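You operate a simulated robot arm through the tools that you are given. There is no shell and no other tool. Be economical: measure what you need, move in short steps, check, and stop when the job is done.

You run a simulated two-armed robot. Do the job below in one go: nothing can be reset, and whatever is moved stays where it is left.

TASK
On the deck of the steel cart, fold the white cloth in half, so that its two short edges meet.

The check looks at the end state, three seconds after you hand in, the way a careful person would. Anything else that was tipped, shoved, dropped, spilled or broken makes it a failure. Flat cloth is picked up by pressing the open fingertips on it (5 to 10 N) and closing them slowly along it; thin cloth reads only 2 to 8 mm in the jaws.

THE ROBOT
Two 7-joint arms with two-finger parallel grippers on one trunk, on a base that drives. Base frame: it is fixed to the floor where the robot stands at the start and does not move with it; the origin is under the middle of the robot, x ahead of it, y to its left, z up. Units: m, rad, N and s.
The left shoulder is at the start at [0.07, 0.177, 1.085], the right one opposite. With the tool pointing down near the work surface each hand reaches from about 0.28 to 0.72 m from the robot's upright axis, wherever it stands, measured 20 degrees to its own side. Places, roughly: deck of the steel cart [0.5, -0.2, 0.8]. Payload 3.43 kg a hand.
The TCP of each hand is the grasp point between the finger pads, 0.03 m short of the fingertips. In the tool frame z runs along the fingers and y along their closing line. The gripper opens to 0.094 m. The fingers are 0.028 m wide and 0.01 m thick; the gripper's body (0.05 by 0.096 m) begins 0.055 m behind the TCP.
Orientation is that of the tool frame in the base frame, as [roll, pitch, yaw] about the fixed x, y, z axes, in that order (R = Rz(yaw) Ry(pitch) Rx(roll)). With the fingers straight down and closing along the base's y, the tool's x points along the base's -x, its y along +y and its z along -z.

THE INTERFACE
- The arms move only by the tool arm_command. It takes "left_plan", "right_plan" or both (then of equal length, played together; a hand with none holds still); each is a list of rows, each an object of numbers (a shift or turn left out is 0, a gripper value left out holds the last): "dx", "dy", "dz": the shift along the tool's x, y, z in units of 250 mm (1.0 is 250 mm); "rx", "ry", "rz": the turn, a rotation vector about the tool's x, y, z in units of 60 degrees (1.0 is 60 degrees); "jaw": the opening in per cent of the stroke, from 0 (shut) to 100 (fully open). In form: [{"dx": .., "dy": .., "dz": .., "rx": .., "ry": .., "rz": .., "jaw": ..}, ...]. A call has 1 to 8 rows; each row is the pose to reach, as a shift and turn from the pose commanded when the call began, along the tool's axes at that moment. A call with a number of a shift or a turn outside -1 to 1 is refused whole. Each row takes 0.2 s and may step no farther than 0.05 m and 0.15 rad from the row before; otherwise, or with a gripper value out of range, the whole call is refused. Where a pose cannot be reached the arm comes as near as it can. A force on the tool above 40 N (or 10 N above the force at the start of the call, whichever is more), or a blocked arm, ends the call early, and 0.2 s more pass. Each finger travels about 0.153 m/s and halts on what it meets, pressing with about 27 N; the grip force reading is that of the motor and also rises with nothing between the fingers. The clock runs only during rows and for 0.2 s after the last one: add rows that repeat a pose to give the fingers time. The reply holds the time, the measured pose of the TCP, the force on the tool along the base axes, the opening and the grip force, in the units named above and with some noise, with the torque about the TCP (base axes, N m) and any sound that the robot's microphone picked up.
- Cameras (640 x 400 px; columns grow to the right, rows downward): "scene" is now at [0.1197, -0.0211, 1.3794]; the picture's right is [-0.32, -0.95, -0.00], its down [-0.74, 0.25, -0.62] and it looks along [0.59, -0.20, -0.79] (base axes); focal length 261 px, centre (320, 200). "left" rides on the left gripper at [0.076, -0.014, -0.102] in its tool frame; the picture's right is [0.18, 0.98, 0.00], its down [-0.75, 0.14, -0.64] and it looks along [-0.63, 0.12, 0.77] (tool axes); focal length 243 px, centre (320, 200). "right" rides on the right gripper at [0.076, 0.014, -0.103] in its tool frame; the picture's right is [-0.18, 0.98, 0.00], its down [-0.75, -0.14, -0.64] and it looks along [-0.63, -0.12, 0.77] (tool axes); focal length 243 px, centre (320, 200). There is no depth. A picture from a camera that has moved, and an enlarged one, comes with that camera's place and axes in the base frame and with its lens.
- get_image(camera): a new picture of that camera. No time passes.
- move_column(by): slides the trunk up (or, below 0, down) by that many m; the arms and the scene camera ride with it, the base frame stays. It gives what a move gives, with no picture.
- roll_base(legs): drives the robot by 1 to 6 legs, each [ahead, turn to the left] in m and rad, along the robot's own axes; the way and the turn of a leg run together, so that a leg with both is an arc; at most 1.5 m and 3.142 rad a leg. The arms and the cameras ride along, it lands a little off, and it stops where it bumps. It gives what a move gives.
- aim_head(pan, tilt): turns the head with the scene camera to pan (to the left, within 1.501 rad either way) and tilt (down, from -0.506 to 1.204), counted from straight ahead of the robot. It gives what a move gives.
- inspect(camera, box): a new picture of the part [left, top, right, bottom] of that camera's present view, enlarged. No time passes.
- job_done(): hands the job in; it is judged then, once.

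Go step by step. Nothing tells you exact positions but the pictures and the camera data: compare them with the known pose of the tool, close in by small moves and look again before you grip or let go. The budget is 120 turns and 108 pictures, counting those below and the enlarged ones. Unless the task says otherwise, let go and move clear before handing in, and close with one line.

The tools are called after "Emit:" by a JSON object that holds its "method" and its "body". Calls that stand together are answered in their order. arm_command: Moves the arms, as the interface text tells. Its arguments: {"type":"object","properties":{"left_plan":{"type":"array"},"right_plan":{"type":"array"}},"required":[]} The other tools are called the same way: move_column (by) slides the trunk up or down; roll_base (legs) drives the base; aim_head (pan, tilt) turns the head that bears the scene camera; get_image (camera) takes a picture; inspect (camera, box) takes an enlarged picture of a part of a camera's view; job_done () hands the job in.

At the start:

```text
time: 0.0
left_tcp_pos: [0.5374, 0.0626, 1.0401]
left_tcp_rot: [3.141, 0.0, 3.141]
left_force: [-0.6, 0.6, -0.3]
left_torque: [0.02, -0.02, -0.03]
left_width: 0.0941
left_grip_force: 0.1
right_tcp_pos: [0.3374, -0.3642, 0.9913]
right_tcp_rot: [3.126, -0.001, 3.139]
right_force: [0.1, -0.4, -0.4]
right_torque: [-0.03, 0.03, 0.01]
right_width: 0.0938
right_grip_force: 0.0
trunk travel left (down, up): [-0.665, 0.175]
robot x, y, heading: [0.002, 0.0038, 0.001]
head pan, tilt: [-0.326, 0.904]
```

scene: 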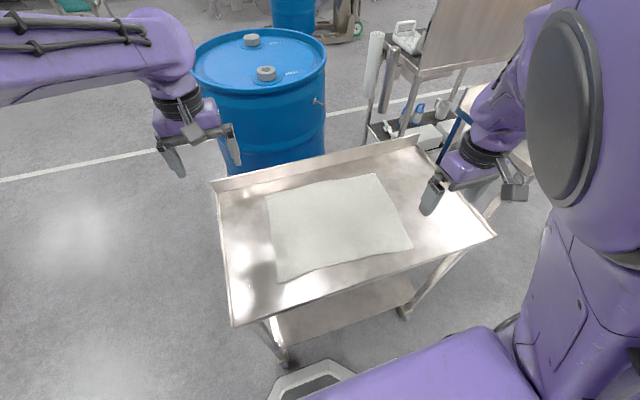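
right: 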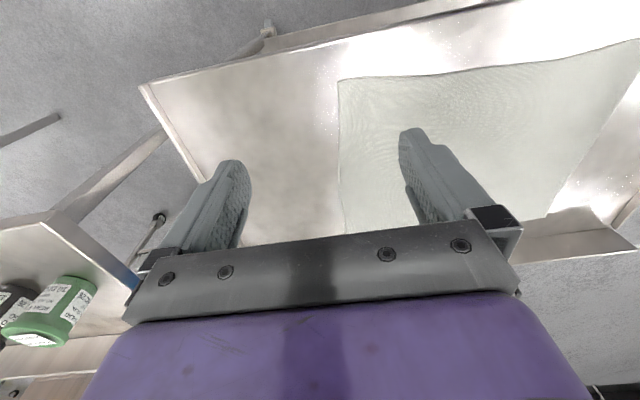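
left: 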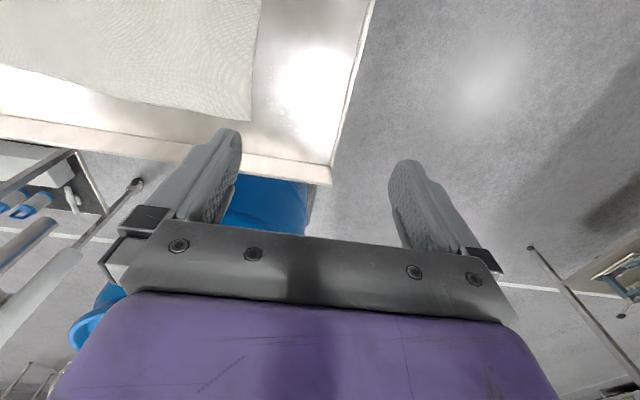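

The cloth's long side runs along base y: its short edges are at about y≈-0.01 and y≈-0.35, and x runs from about 0.35 to 0.61. To reach both corners with two hands I may have to turn the base to the right, so I'll check the surroundings first.

Emit:
{"method": "aim_head", "body": {"pan": -1.3, "tilt": 0.7}}

Emit:
{"method": "get_image", "body": {"camera": "scene"}}

Emit:
{"method": "aim_head", "body": {"pan": -0.3, "tilt": 1.2}}

Emit:
{"method": "get_image", "body": {"camera": "scene"}}

```text
time: 1.2
left_tcp_pos: [0.5379, 0.0621, 1.0405]
left_tcp_rot: [3.141, 0.0, 3.141]
left_force: [0.7, -0.6, 0.1]
left_torque: [-0.01, -0.03, -0.02]
left_width: 0.0941
left_grip_force: 0.0
right_tcp_pos: [0.3383, -0.3631, 0.9911]
right_tcp_rot: [3.122, 0.001, 3.138]
right_force: [-0.4, 0.0, 0.4]
right_torque: [0.02, -0.01, 0.03]
right_width: 0.0941
right_grip_force: 0.0
trunk travel left (down, up): [-0.665, 0.175]
robot x, y, heading: [-0.0001, 0.0024, -0.001]
head pan, tilt: [-1.3, 0.7]
```

```text
104 pictures are left
camera scene: at [0.0712, -0.0788, 1.3958], right [-0.96, -0.27, 0.0], down [-0.17, 0.62, -0.76], along [0.2, -0.74, -0.64], focal length 261 px, centre (320, 200)
```

scene: 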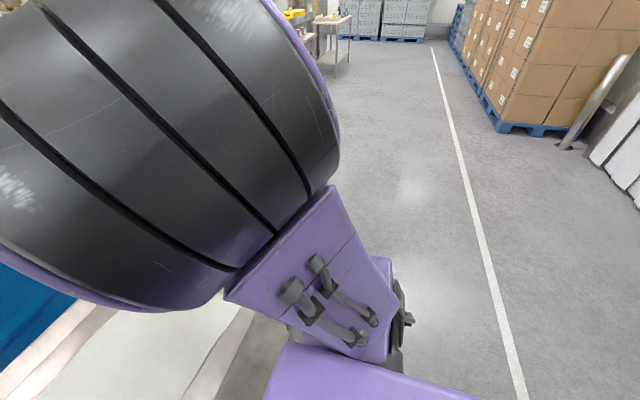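

```text
time: 2.5
left_tcp_pos: [0.5369, 0.0622, 1.0406]
left_tcp_rot: [3.14, 0.0, 3.141]
left_force: [0.6, 0.3, -0.2]
left_torque: [0.0, 0.01, -0.02]
left_width: 0.0937
left_grip_force: 0.0
right_tcp_pos: [0.3384, -0.363, 0.991]
right_tcp_rot: [3.121, 0.0, 3.138]
right_force: [-0.1, -0.6, 0.1]
right_torque: [0.02, -0.02, 0.0]
right_width: 0.0941
right_grip_force: 0.2
trunk travel left (down, up): [-0.665, 0.175]
robot x, y, heading: [-0.0008, -0.0019, -0.002]
head pan, tilt: [-0.3, 1.201]
```

```text
103 pictures are left
camera scene: at [0.1018, -0.0136, 1.3598], right [-0.3, -0.95, 0.0], down [-0.89, 0.28, -0.36], along [0.35, -0.11, -0.93], focal length 261 px, centre (320, 200)
```

scene: 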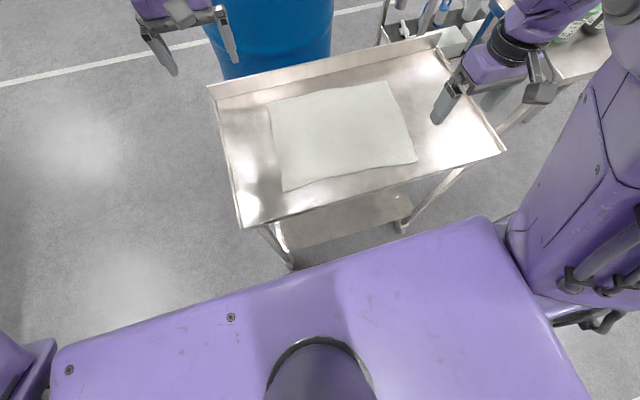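

The floor to the right is clear and the cart is directly ahead. I'll turn the robot right in place in two steps and check that it doesn't bump.

Emit:
{"method": "roll_base", "body": {"legs": [[0, -0.35]]}}

Emit:
{"method": "roll_base", "body": {"legs": [[0, -0.4]]}}

Emit:
{"method": "aim_head", "body": {"pan": 0.4, "tilt": 0.95}}

Emit:
{"method": "get_image", "body": {"camera": "scene"}}

```text
time: 4.0
left_tcp_pos: [0.5256, -0.1267, 1.0406]
left_tcp_rot: [3.141, 0.0, 2.79]
left_force: [0.6, 0.0, 0.1]
left_torque: [0.05, 0.02, 0.02]
left_width: 0.0938
left_grip_force: 0.1
right_tcp_pos: [0.1917, -0.458, 0.9915]
right_tcp_rot: [3.12, 0.0, 2.787]
right_force: [0.4, 0.5, -0.2]
right_torque: [0.0, 0.0, -0.01]
right_width: 0.0939
right_grip_force: 0.1
trunk travel left (down, up): [-0.665, 0.175]
robot x, y, heading: [-0.0001, 0.0006, -0.354]
head pan, tilt: [-0.3, 1.201]
```

```text
time: 5.6
left_tcp_pos: [0.4374, -0.3198, 1.0411]
left_tcp_rot: [3.14, 0.0, 2.397]
left_force: [0.1, -0.1, -0.4]
left_torque: [0.02, 0.02, -0.04]
left_width: 0.0941
left_grip_force: 0.1
right_tcp_pos: [0.0032, -0.4943, 0.9913]
right_tcp_rot: [3.12, -0.001, 2.394]
right_force: [-0.3, -0.3, -0.6]
right_torque: [0.01, 0.01, 0.03]
right_width: 0.094
right_grip_force: 0.1
trunk travel left (down, up): [-0.665, 0.175]
robot x, y, heading: [0.0015, 0.0029, -0.747]
head pan, tilt: [-0.3, 1.201]
```

```text
time: 6.7
left_tcp_pos: [0.4372, -0.3188, 1.0418]
left_tcp_rot: [-3.142, 0.0, 2.395]
left_force: [0.6, 0.2, 0.2]
left_torque: [0.01, 0.0, 0.01]
left_width: 0.0941
left_grip_force: 0.1
right_tcp_pos: [0.0023, -0.4952, 0.9924]
right_tcp_rot: [3.121, -0.001, 2.396]
right_force: [-0.4, 0.0, 0.2]
right_torque: [-0.01, 0.01, -0.01]
right_width: 0.0939
right_grip_force: 0.0
trunk travel left (down, up): [-0.665, 0.175]
robot x, y, heading: [-0.0034, -0.0013, -0.75]
head pan, tilt: [0.4, 0.949]
```

```text
102 pictures are left
camera scene: at [0.1034, -0.0557, 1.376], right [-0.34, -0.94, 0.0], down [-0.77, 0.28, -0.58], along [0.55, -0.2, -0.81], focal length 261 px, centre (320, 200)
```

scene: 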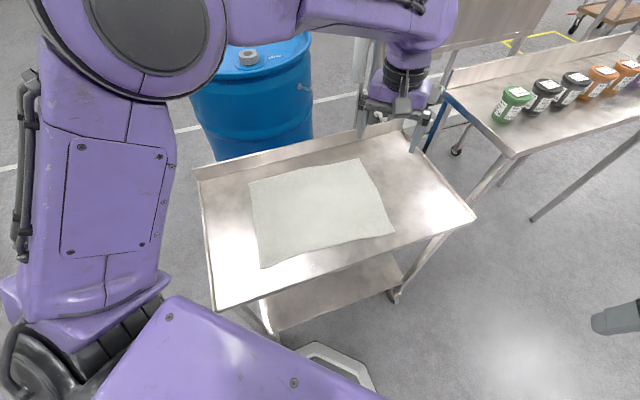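

The turn succeeded and the cloth hasn't moved. Next I'll bring the hands high over the cloth (left over the far side, right over the near side) with the closing line turned along base y, to check reach.

Emit:
{"method": "arm_command", "body": {"left_plan": [{"dx": 0.03, "dy": 0.12, "rz": -0.09}, {"dx": 0.06, "dy": 0.25, "rz": -0.18}, {"dx": 0.09, "dy": 0.37, "rz": -0.27}, {"dx": 0.12, "dy": 0.5, "rz": -0.36}, {"dx": 0.15, "dy": 0.62, "rz": -0.45}, {"dx": 0.18, "dy": 0.75, "rz": -0.54}, {"dx": 0.21, "dy": 0.87, "rz": -0.63}, {"dx": 0.24, "dy": 1.0, "rz": -0.712}], "right_plan": [{"dx": -0.07, "dy": 0.12, "rz": -0.09}, {"dx": -0.14, "dy": 0.25, "rz": -0.18}, {"dx": -0.21, "dy": 0.37, "rz": -0.27}, {"dx": -0.28, "dy": 0.5, "rz": -0.36}, {"dx": -0.35, "dy": 0.62, "rz": -0.45}, {"dx": -0.42, "dy": 0.75, "rz": -0.54}, {"dx": -0.49, "dy": 0.87, "rz": -0.63}, {"dx": -0.56, "dy": 1.0, "rz": -0.712}]}}

Emit:
{"method": "get_image", "body": {"camera": "scene"}}

```text
time: 8.5
left_tcp_pos: [0.5629, -0.092, 1.0395]
left_tcp_rot: [-3.142, 0.0, -3.14]
left_force: [0.5, 0.2, 0.8]
left_torque: [-0.02, 0.02, 0.01]
left_width: 0.0938
left_grip_force: 0.0
right_tcp_pos: [0.2746, -0.4073, 0.9922]
right_tcp_rot: [3.128, 0.012, -3.141]
right_force: [0.5, 0.4, 0.4]
right_torque: [0.0, -0.01, 0.0]
right_width: 0.0938
right_grip_force: 0.2
right hand out of reach, approached as far as the arm can: row 1, 2, 3, 4, 5
trunk travel left (down, up): [-0.665, 0.175]
robot x, y, heading: [-0.0011, 0.0043, -0.743]
head pan, tilt: [0.4, 0.949]
```

```text
101 pictures are left
camera scene: at [0.1052, -0.0554, 1.3759], right [-0.34, -0.94, 0.0], down [-0.77, 0.28, -0.58], along [0.55, -0.2, -0.81], focal length 261 px, centre (320, 200)
```

scene: 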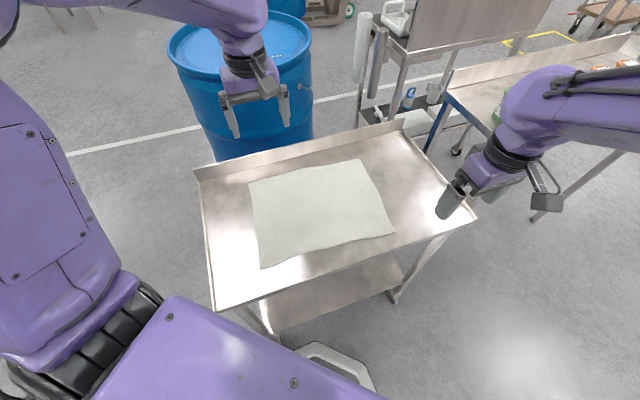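

Both tools are now aligned with the base axes. I'll test whether the right hand reaches across toward the near-left corner.

Emit:
{"method": "arm_command", "body": {"left_plan": [{"dx": -0.05, "dy": 0.1}, {"dx": -0.1, "dy": 0.2}, {"dx": -0.1, "dy": 0.2}, {"dx": -0.1, "dy": 0.2}, {"dx": -0.1, "dy": 0.2}, {"dx": -0.1, "dy": 0.2}, {"dx": -0.1, "dy": 0.2}], "right_plan": [{"dx": -0.12, "dy": 0.12}, {"dx": -0.24, "dy": 0.25}, {"dx": -0.36, "dy": 0.4}, {"dx": -0.36, "dy": 0.55}, {"dx": -0.36, "dy": 0.7}, {"dx": -0.36, "dy": 0.85}, {"dx": -0.36, "dy": 1.0}]}}

Emit:
{"method": "arm_command", "body": {"right_plan": [{"dy": 0.13}, {"dy": 0.26}, {"dy": 0.39}, {"dy": 0.5}]}}

Emit:
{"method": "get_image", "body": {"camera": "scene"}}

```text
time: 10.1
left_tcp_pos: [0.5879, -0.0431, 1.0415]
left_tcp_rot: [-3.141, -0.002, -3.14]
left_force: [0.1, 0.2, 0.0]
left_torque: [-0.01, 0.01, 0.02]
left_width: 0.0937
left_grip_force: 0.0
right_tcp_pos: [0.3703, -0.1697, 1.0227]
right_tcp_rot: [3.086, 0.052, 3.107]
right_force: [0.2, 1.1, -0.8]
right_torque: [-0.02, 0.01, 0.0]
right_width: 0.0941
right_grip_force: 0.0
trunk travel left (down, up): [-0.665, 0.175]
robot x, y, heading: [-0.0012, -0.0002, -0.745]
head pan, tilt: [0.4, 0.949]
```

```text
time: 11.3
left_tcp_pos: [0.588, -0.0444, 1.0411]
left_tcp_rot: [-3.14, 0.001, -3.14]
left_force: [-0.5, -0.4, 1.2]
left_torque: [-0.02, 0.01, 0.01]
left_width: 0.094
left_grip_force: 0.1
right_tcp_pos: [0.3818, -0.0652, 1.0458]
right_tcp_rot: [3.061, 0.074, 3.061]
right_force: [-0.5, -0.3, 0.0]
right_torque: [-0.01, -0.03, 0.01]
right_width: 0.094
right_grip_force: 0.0
trunk travel left (down, up): [-0.665, 0.175]
robot x, y, heading: [-0.0002, 0.0004, -0.741]
head pan, tilt: [0.4, 0.949]
stopped in row 4 (right hand): the arm was blocked; the commanded pose is now the measured one
```

```text
100 pictures are left
camera scene: at [0.1033, -0.0545, 1.3761], right [-0.34, -0.94, 0.0], down [-0.77, 0.27, -0.58], along [0.55, -0.2, -0.81], focal length 261 px, centre (320, 200)
```

scene: 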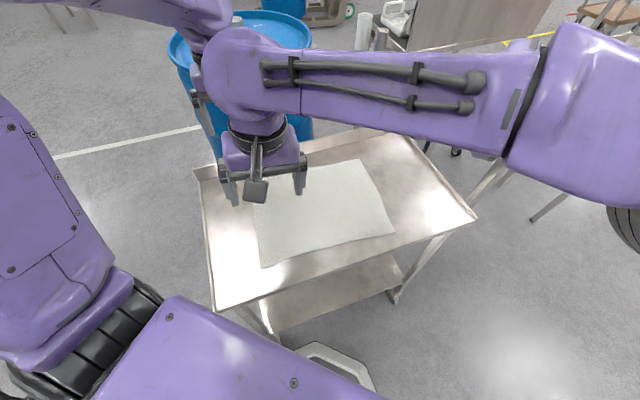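

The right arm gets blocked crossing in front of the left, so a symmetric stance at the cart's left short side, facing along the cloth, is better. I'll back the right hand out the way it came.

Emit:
{"method": "arm_command", "body": {"right_plan": [{"dy": -0.13, "dz": 0.0}, {"dy": -0.26}, {"dy": -0.4}, {"dy": -0.55}, {"dy": -0.7}, {"dy": -0.85}, {"dy": -1.0}]}}

Emit:
{"method": "aim_head", "body": {"pan": 1.45, "tilt": 0.6}}

Emit:
{"method": "get_image", "body": {"camera": "scene"}}

```text
time: 12.9
left_tcp_pos: [0.5884, -0.0455, 1.04]
left_tcp_rot: [3.141, 0.0, 3.14]
left_force: [-0.4, -0.9, -0.5]
left_torque: [0.01, -0.01, 0.02]
left_width: 0.0941
left_grip_force: 0.1
right_tcp_pos: [0.3625, -0.3146, 1.0252]
right_tcp_rot: [3.062, 0.072, 3.064]
right_force: [0.4, -0.1, -0.9]
right_torque: [0.02, 0.01, -0.01]
right_width: 0.0938
right_grip_force: 0.1
trunk travel left (down, up): [-0.665, 0.175]
robot x, y, heading: [0.0007, 0.0012, -0.746]
head pan, tilt: [0.4, 0.949]
```

```text
time: 14.2
left_tcp_pos: [0.5886, -0.0453, 1.0402]
left_tcp_rot: [-3.14, 0.0, -3.141]
left_force: [0.4, -1.2, 0.5]
left_torque: [0.02, 0.0, 0.0]
left_width: 0.094
left_grip_force: 0.0
right_tcp_pos: [0.3632, -0.3122, 1.025]
right_tcp_rot: [3.066, 0.074, 3.066]
right_force: [0.6, -0.5, 1.0]
right_torque: [-0.01, -0.02, -0.01]
right_width: 0.094
right_grip_force: 0.1
trunk travel left (down, up): [-0.665, 0.175]
robot x, y, heading: [0.0035, -0.0, -0.745]
head pan, tilt: [1.45, 0.6]
```

```text
99 pictures are left
camera scene: at [0.1026, 0.0265, 1.4044], right [0.65, -0.76, 0.0], down [-0.43, -0.37, -0.82], along [0.63, 0.53, -0.57], focal length 261 px, centre (320, 200)
```

scene: 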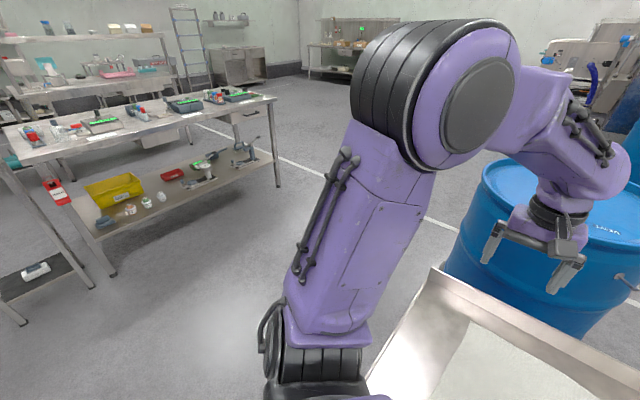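

The aisle on the left is clear up to y≈1.75. I'll tuck both hands into a symmetric pose in front of the robot before driving.

Emit:
{"method": "arm_command", "body": {"left_plan": [{"dx": 0.085, "dy": -0.082, "rz": 0.09}, {"dx": 0.17, "dy": -0.164, "rz": 0.18}, {"dx": 0.255, "dy": -0.246, "rz": 0.27}, {"dx": 0.34, "dy": -0.328, "rz": 0.36}, {"dx": 0.425, "dy": -0.41, "rz": 0.45}, {"dx": 0.51, "dy": -0.492, "rz": 0.54}, {"dx": 0.595, "dy": -0.574, "rz": 0.63}, {"dx": 0.676, "dy": -0.656, "rz": 0.712}], "right_plan": [{"dx": 0.12, "dy": -0.08, "rz": 0.08}, {"dx": 0.24, "dy": -0.16, "rz": 0.16}, {"dx": 0.36, "dy": -0.25, "rz": 0.24}, {"dx": 0.48, "dy": -0.35, "rz": 0.32}, {"dx": 0.48, "dy": -0.35, "rz": 0.4}, {"dx": 0.48, "dy": -0.35, "rz": 0.48}, {"dx": 0.48, "dy": -0.35, "rz": 0.56}, {"dx": 0.48, "dy": -0.35, "rz": 0.64}]}}

Emit:
{"method": "aim_head", "body": {"pan": 0.0, "tilt": 1.0}}

Emit:
{"method": "get_image", "body": {"camera": "scene"}}

```text
time: 16.0
left_tcp_pos: [0.4186, -0.2086, 1.0419]
left_tcp_rot: [-3.141, 0.003, 2.398]
left_force: [-0.3, 0.8, 0.9]
left_torque: [-0.04, 0.06, 0.0]
left_width: 0.094
left_grip_force: 0.0
left hand out of reach, approached as far as the arm can: row 6, 7
right_tcp_pos: [0.2404, -0.3877, 1.0093]
right_tcp_rot: [3.041, 0.011, 2.394]
right_force: [0.8, 1.0, 0.4]
right_torque: [0.0, 0.02, -0.02]
right_width: 0.094
right_grip_force: 0.1
trunk travel left (down, up): [-0.665, 0.175]
robot x, y, heading: [0.0017, -0.002, -0.747]
head pan, tilt: [1.45, 0.6]
```

```text
time: 17.5
left_tcp_pos: [0.416, -0.2098, 1.0426]
left_tcp_rot: [-3.141, 0.0, 2.394]
left_force: [0.2, -0.3, -0.5]
left_torque: [-0.01, -0.03, -0.01]
left_width: 0.0938
left_grip_force: 0.0
right_tcp_pos: [0.2378, -0.3908, 1.0092]
right_tcp_rot: [3.036, 0.01, 2.395]
right_force: [-0.1, 0.0, -0.4]
right_torque: [0.02, -0.01, -0.02]
right_width: 0.0941
right_grip_force: 0.0
trunk travel left (down, up): [-0.665, 0.175]
robot x, y, heading: [0.0003, -0.0011, -0.745]
head pan, tilt: [0.0, 1.0]
```

```text
98 pictures are left
camera scene: at [0.0865, -0.078, 1.3724], right [-0.68, -0.74, 0.0], down [-0.62, 0.57, -0.54], along [0.4, -0.37, -0.84], focal length 261 px, centre (320, 200)
```

scene: 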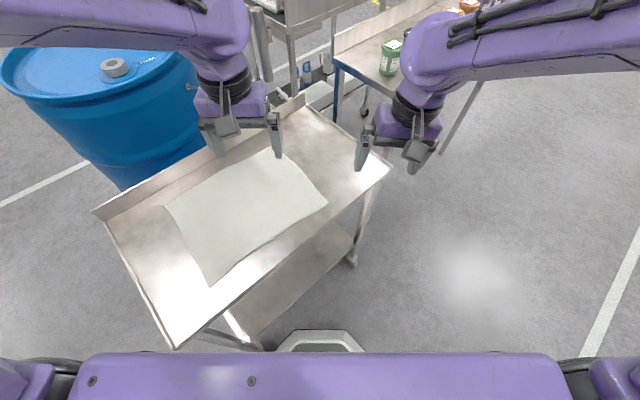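

The hands are tucked. I'll turn to face -y, back away parallel to the cart, then line up with its left end.

Emit:
{"method": "roll_base", "body": {"legs": [[0, -0.825], [-0.78, 0]]}}

Emit:
{"method": "get_image", "body": {"camera": "scene"}}

```text
time: 19.4
left_tcp_pos: [0.2432, -0.3974, 1.042]
left_tcp_rot: [3.141, -0.002, 1.847]
left_force: [-0.2, -0.3, 0.5]
left_torque: [0.01, -0.04, 0.0]
left_width: 0.0938
left_grip_force: 0.0
right_tcp_pos: [-0.0018, -0.4581, 1.0079]
right_tcp_rot: [3.035, 0.01, 1.846]
right_force: [-1.4, 0.1, 0.5]
right_torque: [-0.04, 0.0, -0.04]
right_width: 0.0941
right_grip_force: 0.0
trunk travel left (down, up): [-0.665, 0.175]
robot x, y, heading: [-0.0021, -0.0016, -1.301]
head pan, tilt: [0.0, 1.0]
stopped in leg 1: the robot was blocked; the commanded pose is now the measured one
```

```text
97 pictures are left
camera scene: at [0.0287, -0.1129, 1.3724], right [-0.96, -0.27, 0.0], down [-0.23, 0.81, -0.54], along [0.15, -0.52, -0.84], focal length 261 px, centre (320, 200)
```

scene: 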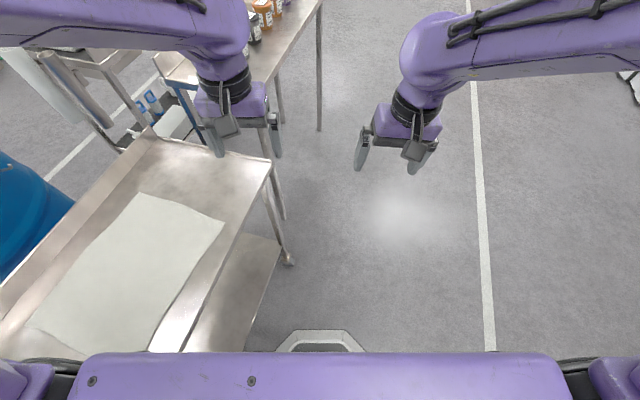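

The base touched the cart slightly at that angle; the cloth shows no shift. I'll turn back a bit and retreat diagonally instead.

Emit:
{"method": "roll_base", "body": {"legs": [[0, 0.45], [-0.5, 0]]}}

Emit:
{"method": "get_image", "body": {"camera": "scene"}}

```text
time: 23.7
left_tcp_pos: [0.0587, 0.1331, 1.042]
left_tcp_rot: [-3.141, 0.001, 2.3]
left_force: [-0.1, -0.1, -0.2]
left_torque: [0.01, 0.02, 0.0]
left_width: 0.0943
left_grip_force: 0.0
right_tcp_pos: [-0.1369, -0.0306, 1.0086]
right_tcp_rot: [3.036, 0.01, 2.303]
right_force: [-0.5, -0.4, 0.2]
right_torque: [0.04, 0.01, 0.03]
right_width: 0.094
right_grip_force: 0.1
trunk travel left (down, up): [-0.665, 0.175]
robot x, y, heading: [-0.3334, 0.3795, -0.838]
head pan, tilt: [0.0, 1.0]
```

```text
96 pictures are left
camera scene: at [-0.259, 0.2955, 1.3724], right [-0.74, -0.67, 0.0], down [-0.56, 0.63, -0.54], along [0.36, -0.4, -0.84], focal length 261 px, centre (320, 200)
```

scene: 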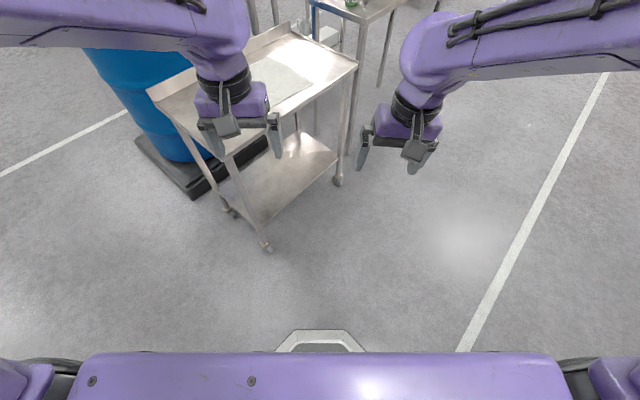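

The retreat is clear. Next I'll drive to a point about 0.7 m off the cart's left end and face it.

Emit:
{"method": "roll_base", "body": {"legs": [[0, 1.315], [0.915, 0], [0, -2.048]]}}

Emit:
{"method": "get_image", "body": {"camera": "scene"}}

```text
time: 36.8
left_tcp_pos: [0.6058, 0.3824, 1.0426]
left_tcp_rot: [3.141, 0.0, 1.6]
left_force: [-0.7, -0.2, 0.1]
left_torque: [0.04, 0.03, -0.01]
left_width: 0.0942
left_grip_force: 0.1
right_tcp_pos: [0.3536, 0.3835, 1.0084]
right_tcp_rot: [3.035, 0.008, 1.599]
right_force: [-0.2, -0.7, -0.4]
right_torque: [-0.01, 0.0, -0.02]
right_width: 0.0942
right_grip_force: 0.0
trunk travel left (down, up): [-0.665, 0.175]
robot x, y, heading: [0.4647, 0.8239, -1.545]
head pan, tilt: [0.0, 1.0]
```

```text
95 pictures are left
camera scene: at [0.468, 0.7111, 1.3724], right [-1.0, -0.03, 0.0], down [-0.02, 0.84, -0.54], along [0.02, -0.54, -0.84], focal length 261 px, centre (320, 200)
```

scene: 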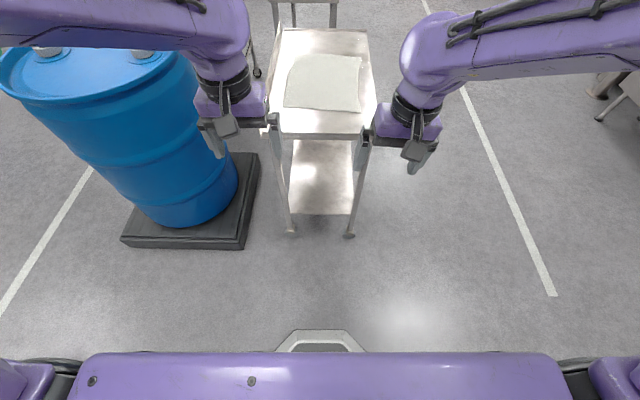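

I'm lined up with the cart's short end. I'll drive in with a stop to look, watching the left elbow over the barrel.

Emit:
{"method": "roll_base", "body": {"legs": [[0.25, -0.025]]}}

Emit:
{"method": "get_image", "body": {"camera": "scene"}}

Emit:
{"method": "aim_head", "body": {"pan": 1.0, "tilt": 0.7}}

Emit:
{"method": "get_image", "body": {"camera": "scene"}}

```text
time: 38.6
left_tcp_pos: [0.5974, 0.1321, 1.0413]
left_tcp_rot: [-3.139, 0.002, 1.572]
left_force: [0.0, 0.3, -0.1]
left_torque: [0.01, -0.02, -0.02]
left_width: 0.0938
left_grip_force: 0.0
right_tcp_pos: [0.3467, 0.1405, 1.0099]
right_tcp_rot: [3.037, 0.011, 1.573]
right_force: [0.1, 1.1, 1.3]
right_torque: [0.0, 0.01, -0.03]
right_width: 0.0938
right_grip_force: 0.1
trunk travel left (down, up): [-0.665, 0.175]
robot x, y, heading: [0.4697, 0.5791, -1.567]
head pan, tilt: [0.0, 1.0]
```

```text
94 pictures are left
camera scene: at [0.4684, 0.4638, 1.3725], right [-1.0, 0.0, 0.0], down [0.0, 0.84, -0.54], along [0.0, -0.54, -0.84], focal length 261 px, centre (320, 200)
```

scene: 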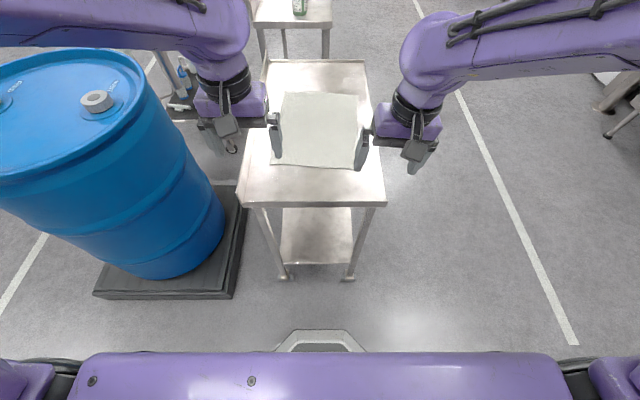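

```text
time: 39.8
left_tcp_pos: [0.598, 0.1321, 1.0418]
left_tcp_rot: [-3.14, 0.0, 1.575]
left_force: [0.5, 0.1, -0.9]
left_torque: [0.02, 0.0, 0.01]
left_width: 0.0938
left_grip_force: 0.1
right_tcp_pos: [0.3459, 0.1399, 1.0087]
right_tcp_rot: [3.038, 0.01, 1.572]
right_force: [-0.1, 0.4, -0.1]
right_torque: [-0.02, 0.01, 0.04]
right_width: 0.0939
right_grip_force: 0.1
trunk travel left (down, up): [-0.665, 0.175]
robot x, y, heading: [0.468, 0.5762, -1.568]
head pan, tilt: [1.0, 0.7]
```

```text
93 pictures are left
camera scene: at [0.5398, 0.4869, 1.3958], right [-0.54, -0.84, 0.0], down [-0.54, 0.35, -0.76], along [0.64, -0.41, -0.64], focal length 261 px, centre (320, 200)
```

scene: 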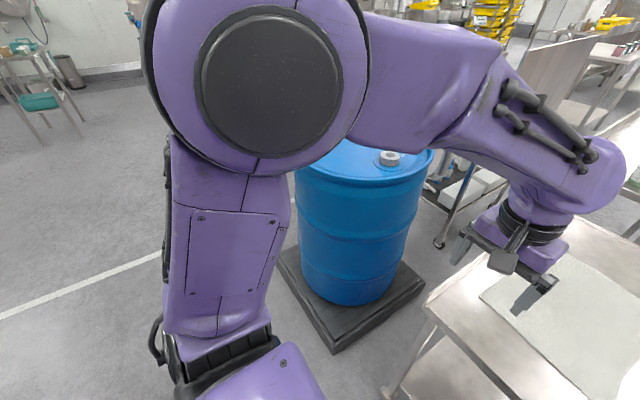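

The left elbow is well above the barrel's top, so I'll drive the last stretch.

Emit:
{"method": "roll_base", "body": {"legs": [[0.12, 0.0]]}}

Emit:
{"method": "roll_base", "body": {"legs": [[0.07, 0.0]]}}

Emit:
{"method": "aim_head", "body": {"pan": 0.0, "tilt": 1.0}}

Emit:
{"method": "get_image", "body": {"camera": "scene"}}

```text
time: 41.1
left_tcp_pos: [0.5989, 0.011, 1.0429]
left_tcp_rot: [-3.139, 0.001, 1.573]
left_force: [-0.4, 0.5, -0.3]
left_torque: [0.01, -0.01, 0.02]
left_width: 0.094
left_grip_force: 0.0
right_tcp_pos: [0.3465, 0.0183, 1.0106]
right_tcp_rot: [3.037, 0.01, 1.573]
right_force: [0.3, 0.6, 0.4]
right_torque: [-0.01, 0.0, 0.02]
right_width: 0.0938
right_grip_force: 0.0
trunk travel left (down, up): [-0.665, 0.175]
robot x, y, heading: [0.4707, 0.4557, -1.568]
head pan, tilt: [1.0, 0.7]
```

```text
time: 42.1
left_tcp_pos: [0.5978, -0.054, 1.0432]
left_tcp_rot: [-3.14, 0.004, 1.573]
left_force: [0.2, -0.2, 0.3]
left_torque: [0.03, -0.03, 0.01]
left_width: 0.094
left_grip_force: 0.1
right_tcp_pos: [0.3473, -0.0467, 1.0112]
right_tcp_rot: [3.037, 0.012, 1.573]
right_force: [-0.4, 0.7, 0.5]
right_torque: [-0.04, 0.0, -0.02]
right_width: 0.094
right_grip_force: 0.0
trunk travel left (down, up): [-0.665, 0.175]
robot x, y, heading: [0.4691, 0.3897, -1.568]
head pan, tilt: [1.0, 0.7]
```

```text
time: 43.4
left_tcp_pos: [0.5993, -0.0564, 1.0415]
left_tcp_rot: [-3.141, -0.001, 1.572]
left_force: [-0.2, 0.3, 0.0]
left_torque: [-0.01, -0.02, -0.02]
left_width: 0.094
left_grip_force: 0.0
right_tcp_pos: [0.346, -0.0489, 1.0087]
right_tcp_rot: [3.038, 0.01, 1.573]
right_force: [-0.4, 0.4, -0.5]
right_torque: [0.0, 0.03, -0.02]
right_width: 0.0939
right_grip_force: 0.1
trunk travel left (down, up): [-0.665, 0.175]
robot x, y, heading: [0.4733, 0.3977, -1.566]
head pan, tilt: [0.0, 1.0]
```

```text
92 pictures are left
camera scene: at [0.4689, 0.2746, 1.3724], right [-1.0, 0.0, 0.0], down [0.0, 0.84, -0.54], along [0.0, -0.54, -0.84], focal length 261 px, centre (320, 200)
```

scene: 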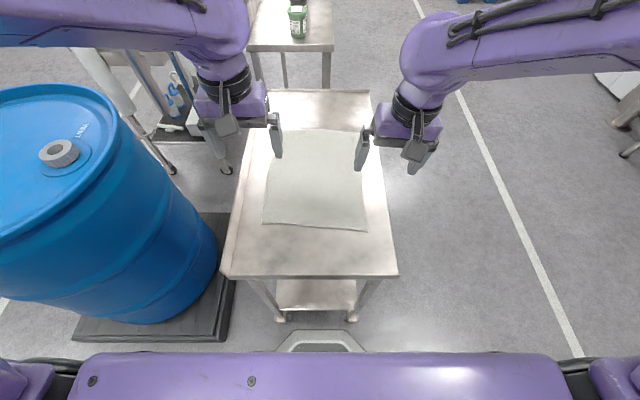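

There is still about 8 cm of gap, so I'll go 4 cm closer to make the far edge reachable.

Emit:
{"method": "roll_base", "body": {"legs": [[0.04, 0.0]]}}

Emit:
{"method": "arm_command", "body": {"left_plan": [{"dx": -0.1}, {"dx": -0.25}, {"dx": -0.4}, {"dx": -0.55}, {"dx": -0.7}, {"dx": -0.85}, {"dx": -1.0}], "right_plan": [{"dx": -0.1, "rx": 0.02}, {"dx": -0.25, "rx": 0.05}, {"dx": -0.4, "rx": 0.07}, {"dx": -0.55, "rx": 0.1}, {"dx": -0.7, "rx": 0.1}, {"dx": -0.85, "rx": 0.1}, {"dx": -1.0, "rx": 0.1}]}}

```text
time: 44.2
left_tcp_pos: [0.5988, -0.0916, 1.0432]
left_tcp_rot: [-3.14, 0.007, 1.573]
left_force: [0.6, 1.1, -0.1]
left_torque: [-0.02, 0.0, 0.01]
left_width: 0.0939
left_grip_force: 0.0
right_tcp_pos: [0.3464, -0.0848, 1.0109]
right_tcp_rot: [3.038, 0.014, 1.573]
right_force: [0.0, 0.6, 0.5]
right_torque: [-0.05, -0.02, 0.01]
right_width: 0.0939
right_grip_force: 0.0
trunk travel left (down, up): [-0.665, 0.175]
robot x, y, heading: [0.4708, 0.3507, -1.567]
head pan, tilt: [0.0, 1.0]
```

```text
time: 45.8
left_tcp_pos: [0.6012, -0.3138, 1.0422]
left_tcp_rot: [-3.14, 0.0, 1.572]
left_force: [0.5, 0.3, 0.5]
left_torque: [-0.01, 0.01, 0.04]
left_width: 0.0939
left_grip_force: 0.0
left hand out of reach, approached as far as the arm can: row 7
right_tcp_pos: [0.3436, -0.3234, 1.009]
right_tcp_rot: [-3.142, 0.011, 1.573]
right_force: [0.9, 0.2, 1.0]
right_torque: [-0.01, -0.02, 0.01]
right_width: 0.094
right_grip_force: 0.1
right hand out of reach, approached as far as the arm can: row 7
trunk travel left (down, up): [-0.665, 0.175]
robot x, y, heading: [0.4686, 0.3477, -1.566]
head pan, tilt: [0.0, 1.0]
```

Tool-down reach gets to about y=-0.32, and tilting will give more. I'll bring the hands back over the near edge and turn them 90° so the fingers close along the cloth's length, right at the short edge.

Emit:
{"method": "arm_command", "body": {"left_plan": [{"dx": 0.12, "rz": 0.125}, {"dx": 0.25, "rz": 0.25}, {"dx": 0.38, "rz": 0.375}, {"dx": 0.5, "rz": 0.5}, {"dx": 0.62, "rz": 0.625}, {"dx": 0.75, "rz": 0.75}, {"dx": 0.88, "rz": 0.875}, {"dx": 1.0, "rz": 1.0}], "right_plan": [{"dx": 0.12, "rz": -0.125}, {"dx": 0.25, "rz": -0.25}, {"dx": 0.38, "rz": -0.375}, {"dx": 0.5, "rz": -0.5}, {"dx": 0.62, "rz": -0.625}, {"dx": 0.75, "rz": -0.75}, {"dx": 0.88, "rz": -0.875}, {"dx": 1.0, "rz": -1.0}]}}

Emit:
{"method": "arm_command", "body": {"left_plan": [{"rz": 0.125}, {"rz": 0.25}, {"rz": 0.375}, {"rz": 0.5}], "right_plan": [{"rz": -0.125}, {"rz": -0.25}, {"rz": -0.375}, {"rz": -0.5}]}}

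Emit:
{"method": "get_image", "body": {"camera": "scene"}}

```text
time: 47.6
left_tcp_pos: [0.6014, -0.0638, 1.0432]
left_tcp_rot: [3.138, 0.003, 0.522]
left_force: [0.3, 0.0, 0.1]
left_torque: [0.01, -0.02, -0.02]
left_width: 0.094
left_grip_force: 0.0
right_tcp_pos: [0.3421, -0.0709, 1.0107]
right_tcp_rot: [-3.131, 0.006, 2.622]
right_force: [-1.1, -0.5, -0.7]
right_torque: [-0.05, -0.04, -0.04]
right_width: 0.094
right_grip_force: 0.1
trunk travel left (down, up): [-0.665, 0.175]
robot x, y, heading: [0.4683, 0.3507, -1.573]
head pan, tilt: [0.0, 1.0]
```

```text
time: 48.6
left_tcp_pos: [0.6017, -0.0679, 1.0417]
left_tcp_rot: [3.139, 0.0, -0.001]
left_force: [0.2, -0.3, 0.0]
left_torque: [-0.03, 0.0, 0.02]
left_width: 0.094
left_grip_force: 0.0
right_tcp_pos: [0.3433, -0.0739, 1.009]
right_tcp_rot: [-3.133, 0.0, -3.137]
right_force: [-0.3, 0.8, -1.2]
right_torque: [-0.02, -0.02, -0.01]
right_width: 0.0937
right_grip_force: 0.2
trunk travel left (down, up): [-0.665, 0.175]
robot x, y, heading: [0.4718, 0.3493, -1.572]
head pan, tilt: [0.0, 1.0]
```

```text
91 pictures are left
camera scene: at [0.469, 0.2358, 1.3724], right [-1.0, 0.0, 0.0], down [0.0, 0.84, -0.54], along [0.0, -0.54, -0.84], focal length 261 px, centre (320, 200)
```

scene: 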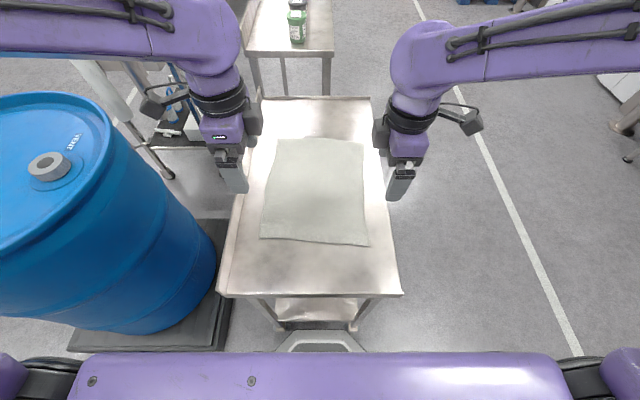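

Both hands are turned. I'll narrow the jaws to about 40 mm and lower above the two near corners, stopping short of the cloth to look.

Emit:
{"method": "arm_command", "body": {"left_plan": [{"dx": -0.039, "dy": -0.122, "jaw": 43}, {"dx": -0.039, "dy": -0.122, "dz": 0.15}, {"dx": -0.039, "dy": -0.122, "dz": 0.3}, {"dx": -0.039, "dy": -0.122, "dz": 0.45}, {"dx": -0.039, "dy": -0.122, "dz": 0.6}, {"dx": -0.039, "dy": -0.122, "dz": 0.688}], "right_plan": [{"dx": -0.06, "dy": 0.1, "jaw": 43}, {"dx": -0.123, "dy": 0.214, "dz": 0.12}, {"dx": -0.123, "dy": 0.214, "dz": 0.25}, {"dx": -0.123, "dy": 0.214, "dz": 0.38}, {"dx": -0.123, "dy": 0.214, "dz": 0.5}, {"dx": -0.123, "dy": 0.214, "dz": 0.556}]}}

Emit:
{"method": "get_image", "body": {"camera": "scene"}}

Emit:
{"method": "get_image", "body": {"camera": "left"}}

Emit:
{"method": "get_image", "body": {"camera": "right"}}

```text
time: 50.0
left_tcp_pos: [0.5928, -0.0383, 0.8727]
left_tcp_rot: [3.14, 0.002, 0.002]
left_force: [-0.3, 1.2, -0.4]
left_torque: [0.03, -0.01, 0.01]
left_width: 0.0406
left_grip_force: 0.1
right_tcp_pos: [0.3751, -0.0204, 0.8699]
right_tcp_rot: [-3.133, 0.001, -3.138]
right_force: [0.0, -0.6, 0.1]
right_torque: [0.0, -0.01, 0.0]
right_width: 0.0401
right_grip_force: 0.0
trunk travel left (down, up): [-0.665, 0.175]
robot x, y, heading: [0.4691, 0.3494, -1.571]
head pan, tilt: [0.0, 1.0]
```

```text
90 pictures are left
camera scene: at [0.4686, 0.2357, 1.3725], right [-1.0, 0.0, 0.0], down [0.0, 0.84, -0.54], along [0.0, -0.54, -0.84], focal length 261 px, centre (320, 200)
```

scene: 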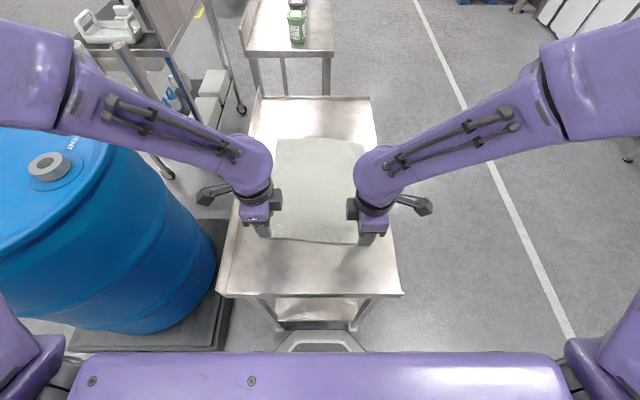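

```text
89 pictures are left
camera left: at [0.6675, -0.0249, 0.9739], right [0.19, -0.98, 0.0], down [-0.75, -0.14, 0.64], along [-0.63, -0.12, -0.77], focal length 243 px, centre (320, 200)
```

left: 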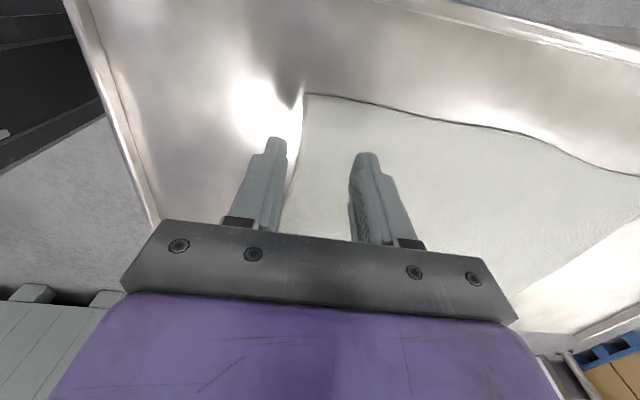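

```text
88 pictures are left
camera right: at [0.2982, -0.0044, 0.9726], right [0.18, 0.98, -0.01], down [0.75, -0.13, 0.64], along [0.63, -0.12, -0.76], focal length 243 px, centre (320, 200)
```

right: 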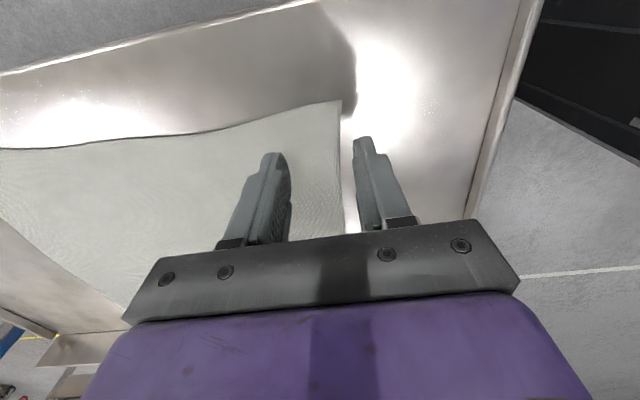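

The wrist cameras confirm the corners: FL at (0.615, -0.025) and NL at (0.355, -0.002). Each outer finger is just outside the edge; I'll nudge the right hand 4 mm outward and descend to near contact.

Emit:
{"method": "arm_command", "body": {"left_plan": [{"dz": 0.06}, {"dz": 0.1}, {"dz": 0.13}], "right_plan": [{"dy": 0.016, "dz": 0.05}, {"dy": 0.016, "dz": 0.09}, {"dy": 0.016, "dz": 0.12}]}}

Emit:
{"method": "inspect", "body": {"camera": "left", "box": [200, 60, 440, 260]}}

```text
time: 50.8
left_tcp_pos: [0.5926, -0.0368, 0.8388]
left_tcp_rot: [3.141, 0.001, 0.0]
left_force: [-0.2, -0.4, -0.3]
left_torque: [-0.01, 0.04, 0.0]
left_width: 0.0404
left_grip_force: 0.1
right_tcp_pos: [0.3751, -0.0168, 0.8392]
right_tcp_rot: [-3.13, 0.002, -3.141]
right_force: [-0.4, 0.2, -0.5]
right_torque: [0.0, 0.01, -0.02]
right_width: 0.0401
right_grip_force: 0.1
trunk travel left (down, up): [-0.665, 0.175]
robot x, y, heading: [0.468, 0.352, -1.569]
head pan, tilt: [0.0, 1.0]
```

```text
2.00 times, centred on (320, 160) of left
camera zoom: at [0.6688, -0.0236, 0.9409], right [0.19, -0.98, 0.0], down [-0.75, -0.14, 0.64], along [-0.63, -0.12, -0.77], focal length 485 px, centre (320, 280)
```

zoom: 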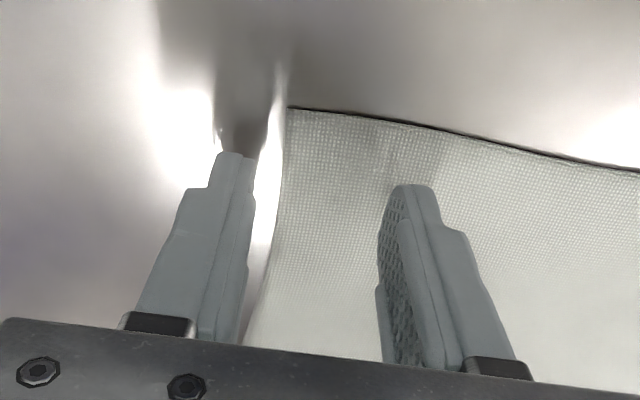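

Not in contact yet. I'll descend in small steps until the force rises.

Emit:
{"method": "arm_command", "body": {"left_plan": [{"dz": 0.012}, {"dz": 0.024}], "right_plan": [{"dz": 0.012}, {"dz": 0.024}]}}

Emit:
{"method": "arm_command", "body": {"left_plan": [{"dz": 0.01}, {"dz": 0.02}], "right_plan": [{"dz": 0.01}, {"dz": 0.02}]}}

```text
time: 51.4
left_tcp_pos: [0.5926, -0.0375, 0.832]
left_tcp_rot: [3.14, 0.002, 0.002]
left_force: [-0.3, 0.0, 3.0]
left_torque: [-0.03, -0.02, 0.01]
left_width: 0.0403
left_grip_force: 0.0
right_tcp_pos: [0.3739, -0.0168, 0.8331]
right_tcp_rot: [-3.13, 0.0, -3.14]
right_force: [0.7, -0.1, -1.3]
right_torque: [0.02, 0.0, -0.01]
right_width: 0.0403
right_grip_force: 0.1
trunk travel left (down, up): [-0.665, 0.175]
robot x, y, heading: [0.4734, 0.3524, -1.573]
head pan, tilt: [0.0, 1.0]
```

```text
time: 52.0
left_tcp_pos: [0.592, -0.0387, 0.832]
left_tcp_rot: [3.128, 0.005, 0.006]
left_force: [1.8, 3.1, 20.3]
left_torque: [-0.35, -0.29, 0.07]
left_width: 0.0386
left_grip_force: 0.1
right_tcp_pos: [0.3735, -0.0156, 0.8304]
right_tcp_rot: [-3.127, 0.002, -3.138]
right_force: [-0.9, 1.4, 13.3]
right_torque: [-0.22, 0.14, -0.05]
right_width: 0.0394
right_grip_force: 0.1
trunk travel left (down, up): [-0.665, 0.175]
robot x, y, heading: [0.4682, 0.354, -1.569]
head pan, tilt: [0.0, 1.0]
stopped in row 2 (left hand): the force on the tool passed its limit (the readings are from after the stop); the commanded pose is now the measured one
```

Contact found at deck z≈0.80, but it is pressing a bit hard. I'll ease off to 5–10 N.

Emit:
{"method": "arm_command", "body": {"left_plan": [{"dz": -0.004}], "right_plan": [{"dz": -0.002}]}}

```text
time: 52.5
left_tcp_pos: [0.5907, -0.0389, 0.831]
left_tcp_rot: [3.128, 0.001, 0.003]
left_force: [2.4, 3.9, 25.6]
left_torque: [-0.4, -0.3, 0.1]
left_width: 0.0386
left_grip_force: 0.1
right_tcp_pos: [0.3753, -0.0134, 0.8314]
right_tcp_rot: [-3.126, 0.002, -3.141]
right_force: [-0.1, 0.0, 7.3]
right_torque: [-0.18, 0.03, 0.0]
right_width: 0.0403
right_grip_force: 0.0
trunk travel left (down, up): [-0.665, 0.175]
robot x, y, heading: [0.4696, 0.3513, -1.567]
head pan, tilt: [0.0, 1.0]
```

Emit:
{"method": "arm_command", "body": {"left_plan": [{"dz": -0.012}]}}

```text
time: 52.9
left_tcp_pos: [0.5926, -0.0378, 0.8323]
left_tcp_rot: [3.133, 0.002, 0.004]
left_force: [0.4, -1.3, 0.1]
left_torque: [-0.01, -0.01, -0.04]
left_width: 0.0405
left_grip_force: 0.0
right_tcp_pos: [0.3751, -0.0159, 0.8304]
right_tcp_rot: [-3.128, 0.002, -3.139]
right_force: [-3.0, 2.9, 21.4]
right_torque: [-0.41, 0.21, -0.05]
right_width: 0.0386
right_grip_force: 0.0
trunk travel left (down, up): [-0.665, 0.175]
robot x, y, heading: [0.4709, 0.3539, -1.565]
head pan, tilt: [0.0, 1.0]
```

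Emit:
{"method": "arm_command", "body": {"left_plan": [{"dz": 0.003}], "right_plan": [{"dz": -0.006}]}}

```text
time: 53.2
left_tcp_pos: [0.5919, -0.0401, 0.8323]
left_tcp_rot: [3.133, 0.003, 0.004]
left_force: [1.8, 1.3, -0.3]
left_torque: [-0.03, 0.03, -0.02]
left_width: 0.0403
left_grip_force: 0.1
right_tcp_pos: [0.3747, -0.0157, 0.8304]
right_tcp_rot: [-3.13, 0.001, 3.141]
right_force: [1.0, 2.6, 15.0]
right_torque: [-0.28, 0.06, -0.03]
right_width: 0.0389
right_grip_force: 0.1
trunk travel left (down, up): [-0.665, 0.175]
robot x, y, heading: [0.47, 0.3534, -1.566]
head pan, tilt: [0.0, 1.0]
```

Emit:
{"method": "arm_command", "body": {"left_plan": [{"dz": 0.006}], "right_plan": [{"dz": -0.004}]}}

```text
time: 53.6
left_tcp_pos: [0.5925, -0.0399, 0.8315]
left_tcp_rot: [3.131, 0.003, 0.003]
left_force: [0.4, 1.4, 5.6]
left_torque: [-0.1, -0.11, -0.02]
left_width: 0.0401
left_grip_force: 0.1
right_tcp_pos: [0.3743, -0.0155, 0.832]
right_tcp_rot: [-3.131, 0.001, -3.14]
right_force: [1.1, 1.0, 2.5]
right_torque: [-0.03, -0.03, 0.03]
right_width: 0.0402
right_grip_force: 0.0
trunk travel left (down, up): [-0.665, 0.175]
robot x, y, heading: [0.4717, 0.3519, -1.566]
head pan, tilt: [0.0, 1.0]
```

The forces are now gentle. I'll close both jaws slowly along the cloth.

Emit:
{"method": "arm_command", "body": {"left_plan": [{"dz": 0.001, "jaw": 38}, {"dz": 0.001, "jaw": 32}, {"dz": 0.001, "jaw": 27}, {"dz": 0.001, "jaw": 21}, {"dz": 0.001, "jaw": 16}, {"dz": 0.001, "jaw": 10}, {"dz": 0.001, "jaw": 5}, {"dz": 0.001, "jaw": 0}], "right_plan": [{"dz": 0.003, "jaw": 38}, {"dz": 0.003, "jaw": 32}, {"dz": 0.003, "jaw": 27}, {"dz": 0.003, "jaw": 21}, {"dz": 0.003, "jaw": 16}, {"dz": 0.003, "jaw": 10}, {"dz": 0.003, "jaw": 5}, {"dz": 0.003, "jaw": 0}]}}

Emit:
{"method": "inspect", "body": {"camera": "left", "box": [200, 60, 440, 260]}}

Emit:
{"method": "inspect", "body": {"camera": "right", "box": [200, 60, 440, 260]}}

```text
time: 55.5
left_tcp_pos: [0.5923, -0.0387, 0.8312]
left_tcp_rot: [3.131, 0.001, 0.004]
left_force: [-0.4, -0.5, 10.6]
left_torque: [-0.09, -0.09, 0.01]
left_width: 0.0026
left_grip_force: 27.0
right_tcp_pos: [0.3741, -0.0156, 0.8314]
right_tcp_rot: [-3.129, 0.002, -3.14]
right_force: [0.2, -0.4, 7.6]
right_torque: [0.03, 0.0, 0.01]
right_width: 0.0
right_grip_force: 27.1
trunk travel left (down, up): [-0.665, 0.175]
robot x, y, heading: [0.4712, 0.3495, -1.569]
head pan, tilt: [0.0, 1.0]
```

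```text
2.00 times, centred on (320, 160) of left
camera zoom: at [0.6684, -0.0238, 0.9338], right [0.19, -0.98, 0.01], down [-0.75, -0.14, 0.65], along [-0.63, -0.13, -0.76], focal length 485 px, centre (320, 280)
```

zoom: 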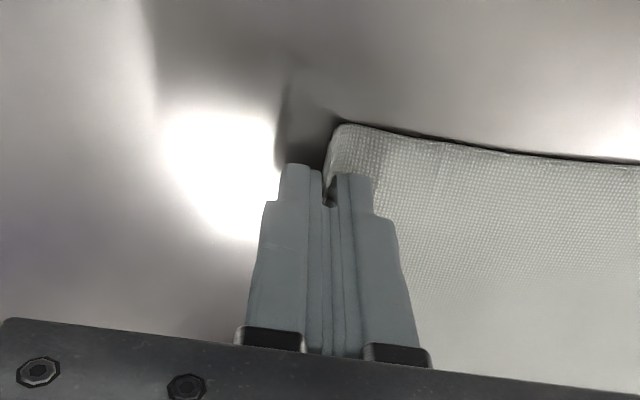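

```text
2.00 times, centred on (320, 160) of right
camera zoom: at [0.2976, -0.0002, 0.9346], right [0.18, 0.98, -0.01], down [0.75, -0.13, 0.65], along [0.63, -0.13, -0.76], focal length 485 px, centre (320, 280)
```

zoom: 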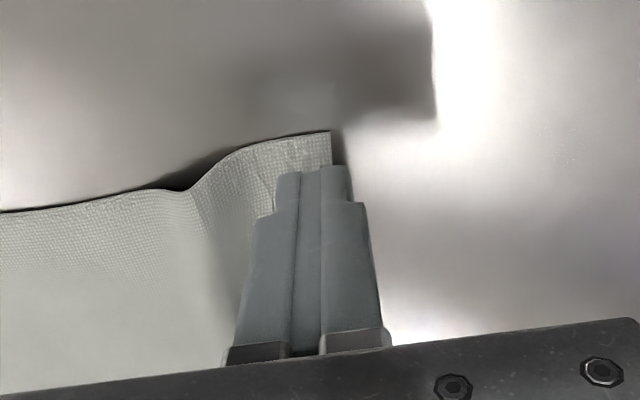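

The left hand grips the edge (2.6 mm), but the right closed on nothing and the cloth slipped under its finger. I'll lift and reopen the right hand to look.

Emit:
{"method": "arm_command", "body": {"right_plan": [{"dz": -0.03}, {"dz": -0.06, "jaw": 43}, {"dz": -0.06, "jaw": 43}]}}

Emit:
{"method": "inspect", "body": {"camera": "right", "box": [200, 60, 440, 260]}}

Emit:
{"method": "get_image", "body": {"camera": "scene"}}

```text
time: 56.2
left_tcp_pos: [0.5915, -0.0387, 0.8311]
left_tcp_rot: [3.131, 0.002, 0.004]
left_force: [0.1, -0.8, 17.2]
left_torque: [-0.08, -0.2, 0.01]
left_width: 0.003
left_grip_force: 27.4
right_tcp_pos: [0.3743, -0.0159, 0.8464]
right_tcp_rot: [-3.13, 0.0, -3.139]
right_force: [0.0, 0.2, 0.4]
right_torque: [-0.01, -0.02, 0.01]
right_width: 0.0404
right_grip_force: 0.0
trunk travel left (down, up): [-0.665, 0.175]
robot x, y, heading: [0.4699, 0.3543, -1.572]
head pan, tilt: [0.0, 1.0]
```

```text
2.00 times, centred on (320, 160) of right
camera zoom: at [0.2975, -0.0005, 0.9495], right [0.18, 0.98, -0.01], down [0.75, -0.13, 0.64], along [0.63, -0.13, -0.76], focal length 485 px, centre (320, 280)
```

zoom: 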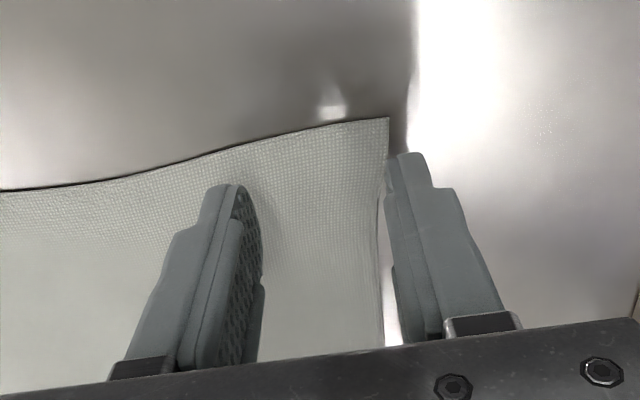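

```text
83 pictures are left
camera scene: at [0.4686, 0.2374, 1.3726], right [-1.0, 0.0, 0.0], down [0.0, 0.84, -0.54], along [0.0, -0.54, -0.84], focal length 261 px, centre (320, 200)
```

scene: 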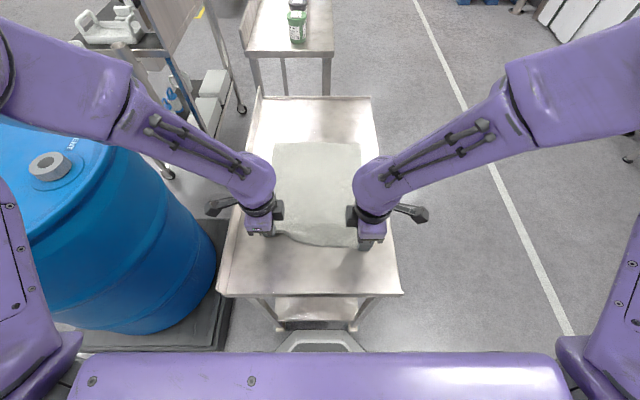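

The cloth sprang back nearly to its place. I'll level the right hand by a hair, go 3 mm further in and press down again.

Emit:
{"method": "arm_command", "body": {"right_plan": [{"dy": -0.012, "dz": 0.03, "rx": -0.015}, {"dy": -0.012, "dz": 0.056, "rx": -0.015}, {"dy": -0.012, "dz": 0.06, "rx": -0.015}]}}

```text
time: 57.0
left_tcp_pos: [0.5919, -0.0383, 0.832]
left_tcp_rot: [3.131, 0.002, 0.003]
left_force: [1.0, -3.2, 15.1]
left_torque: [-0.11, -0.16, 0.0]
left_width: 0.0027
left_grip_force: 27.4
right_tcp_pos: [0.374, -0.0203, 0.8323]
right_tcp_rot: [3.139, 0.002, -3.14]
right_force: [-0.7, 1.0, 5.0]
right_torque: [-0.09, 0.03, -0.03]
right_width: 0.0406
right_grip_force: 0.1
trunk travel left (down, up): [-0.665, 0.175]
robot x, y, heading: [0.4706, 0.3518, -1.567]
head pan, tilt: [0.0, 1.0]
```

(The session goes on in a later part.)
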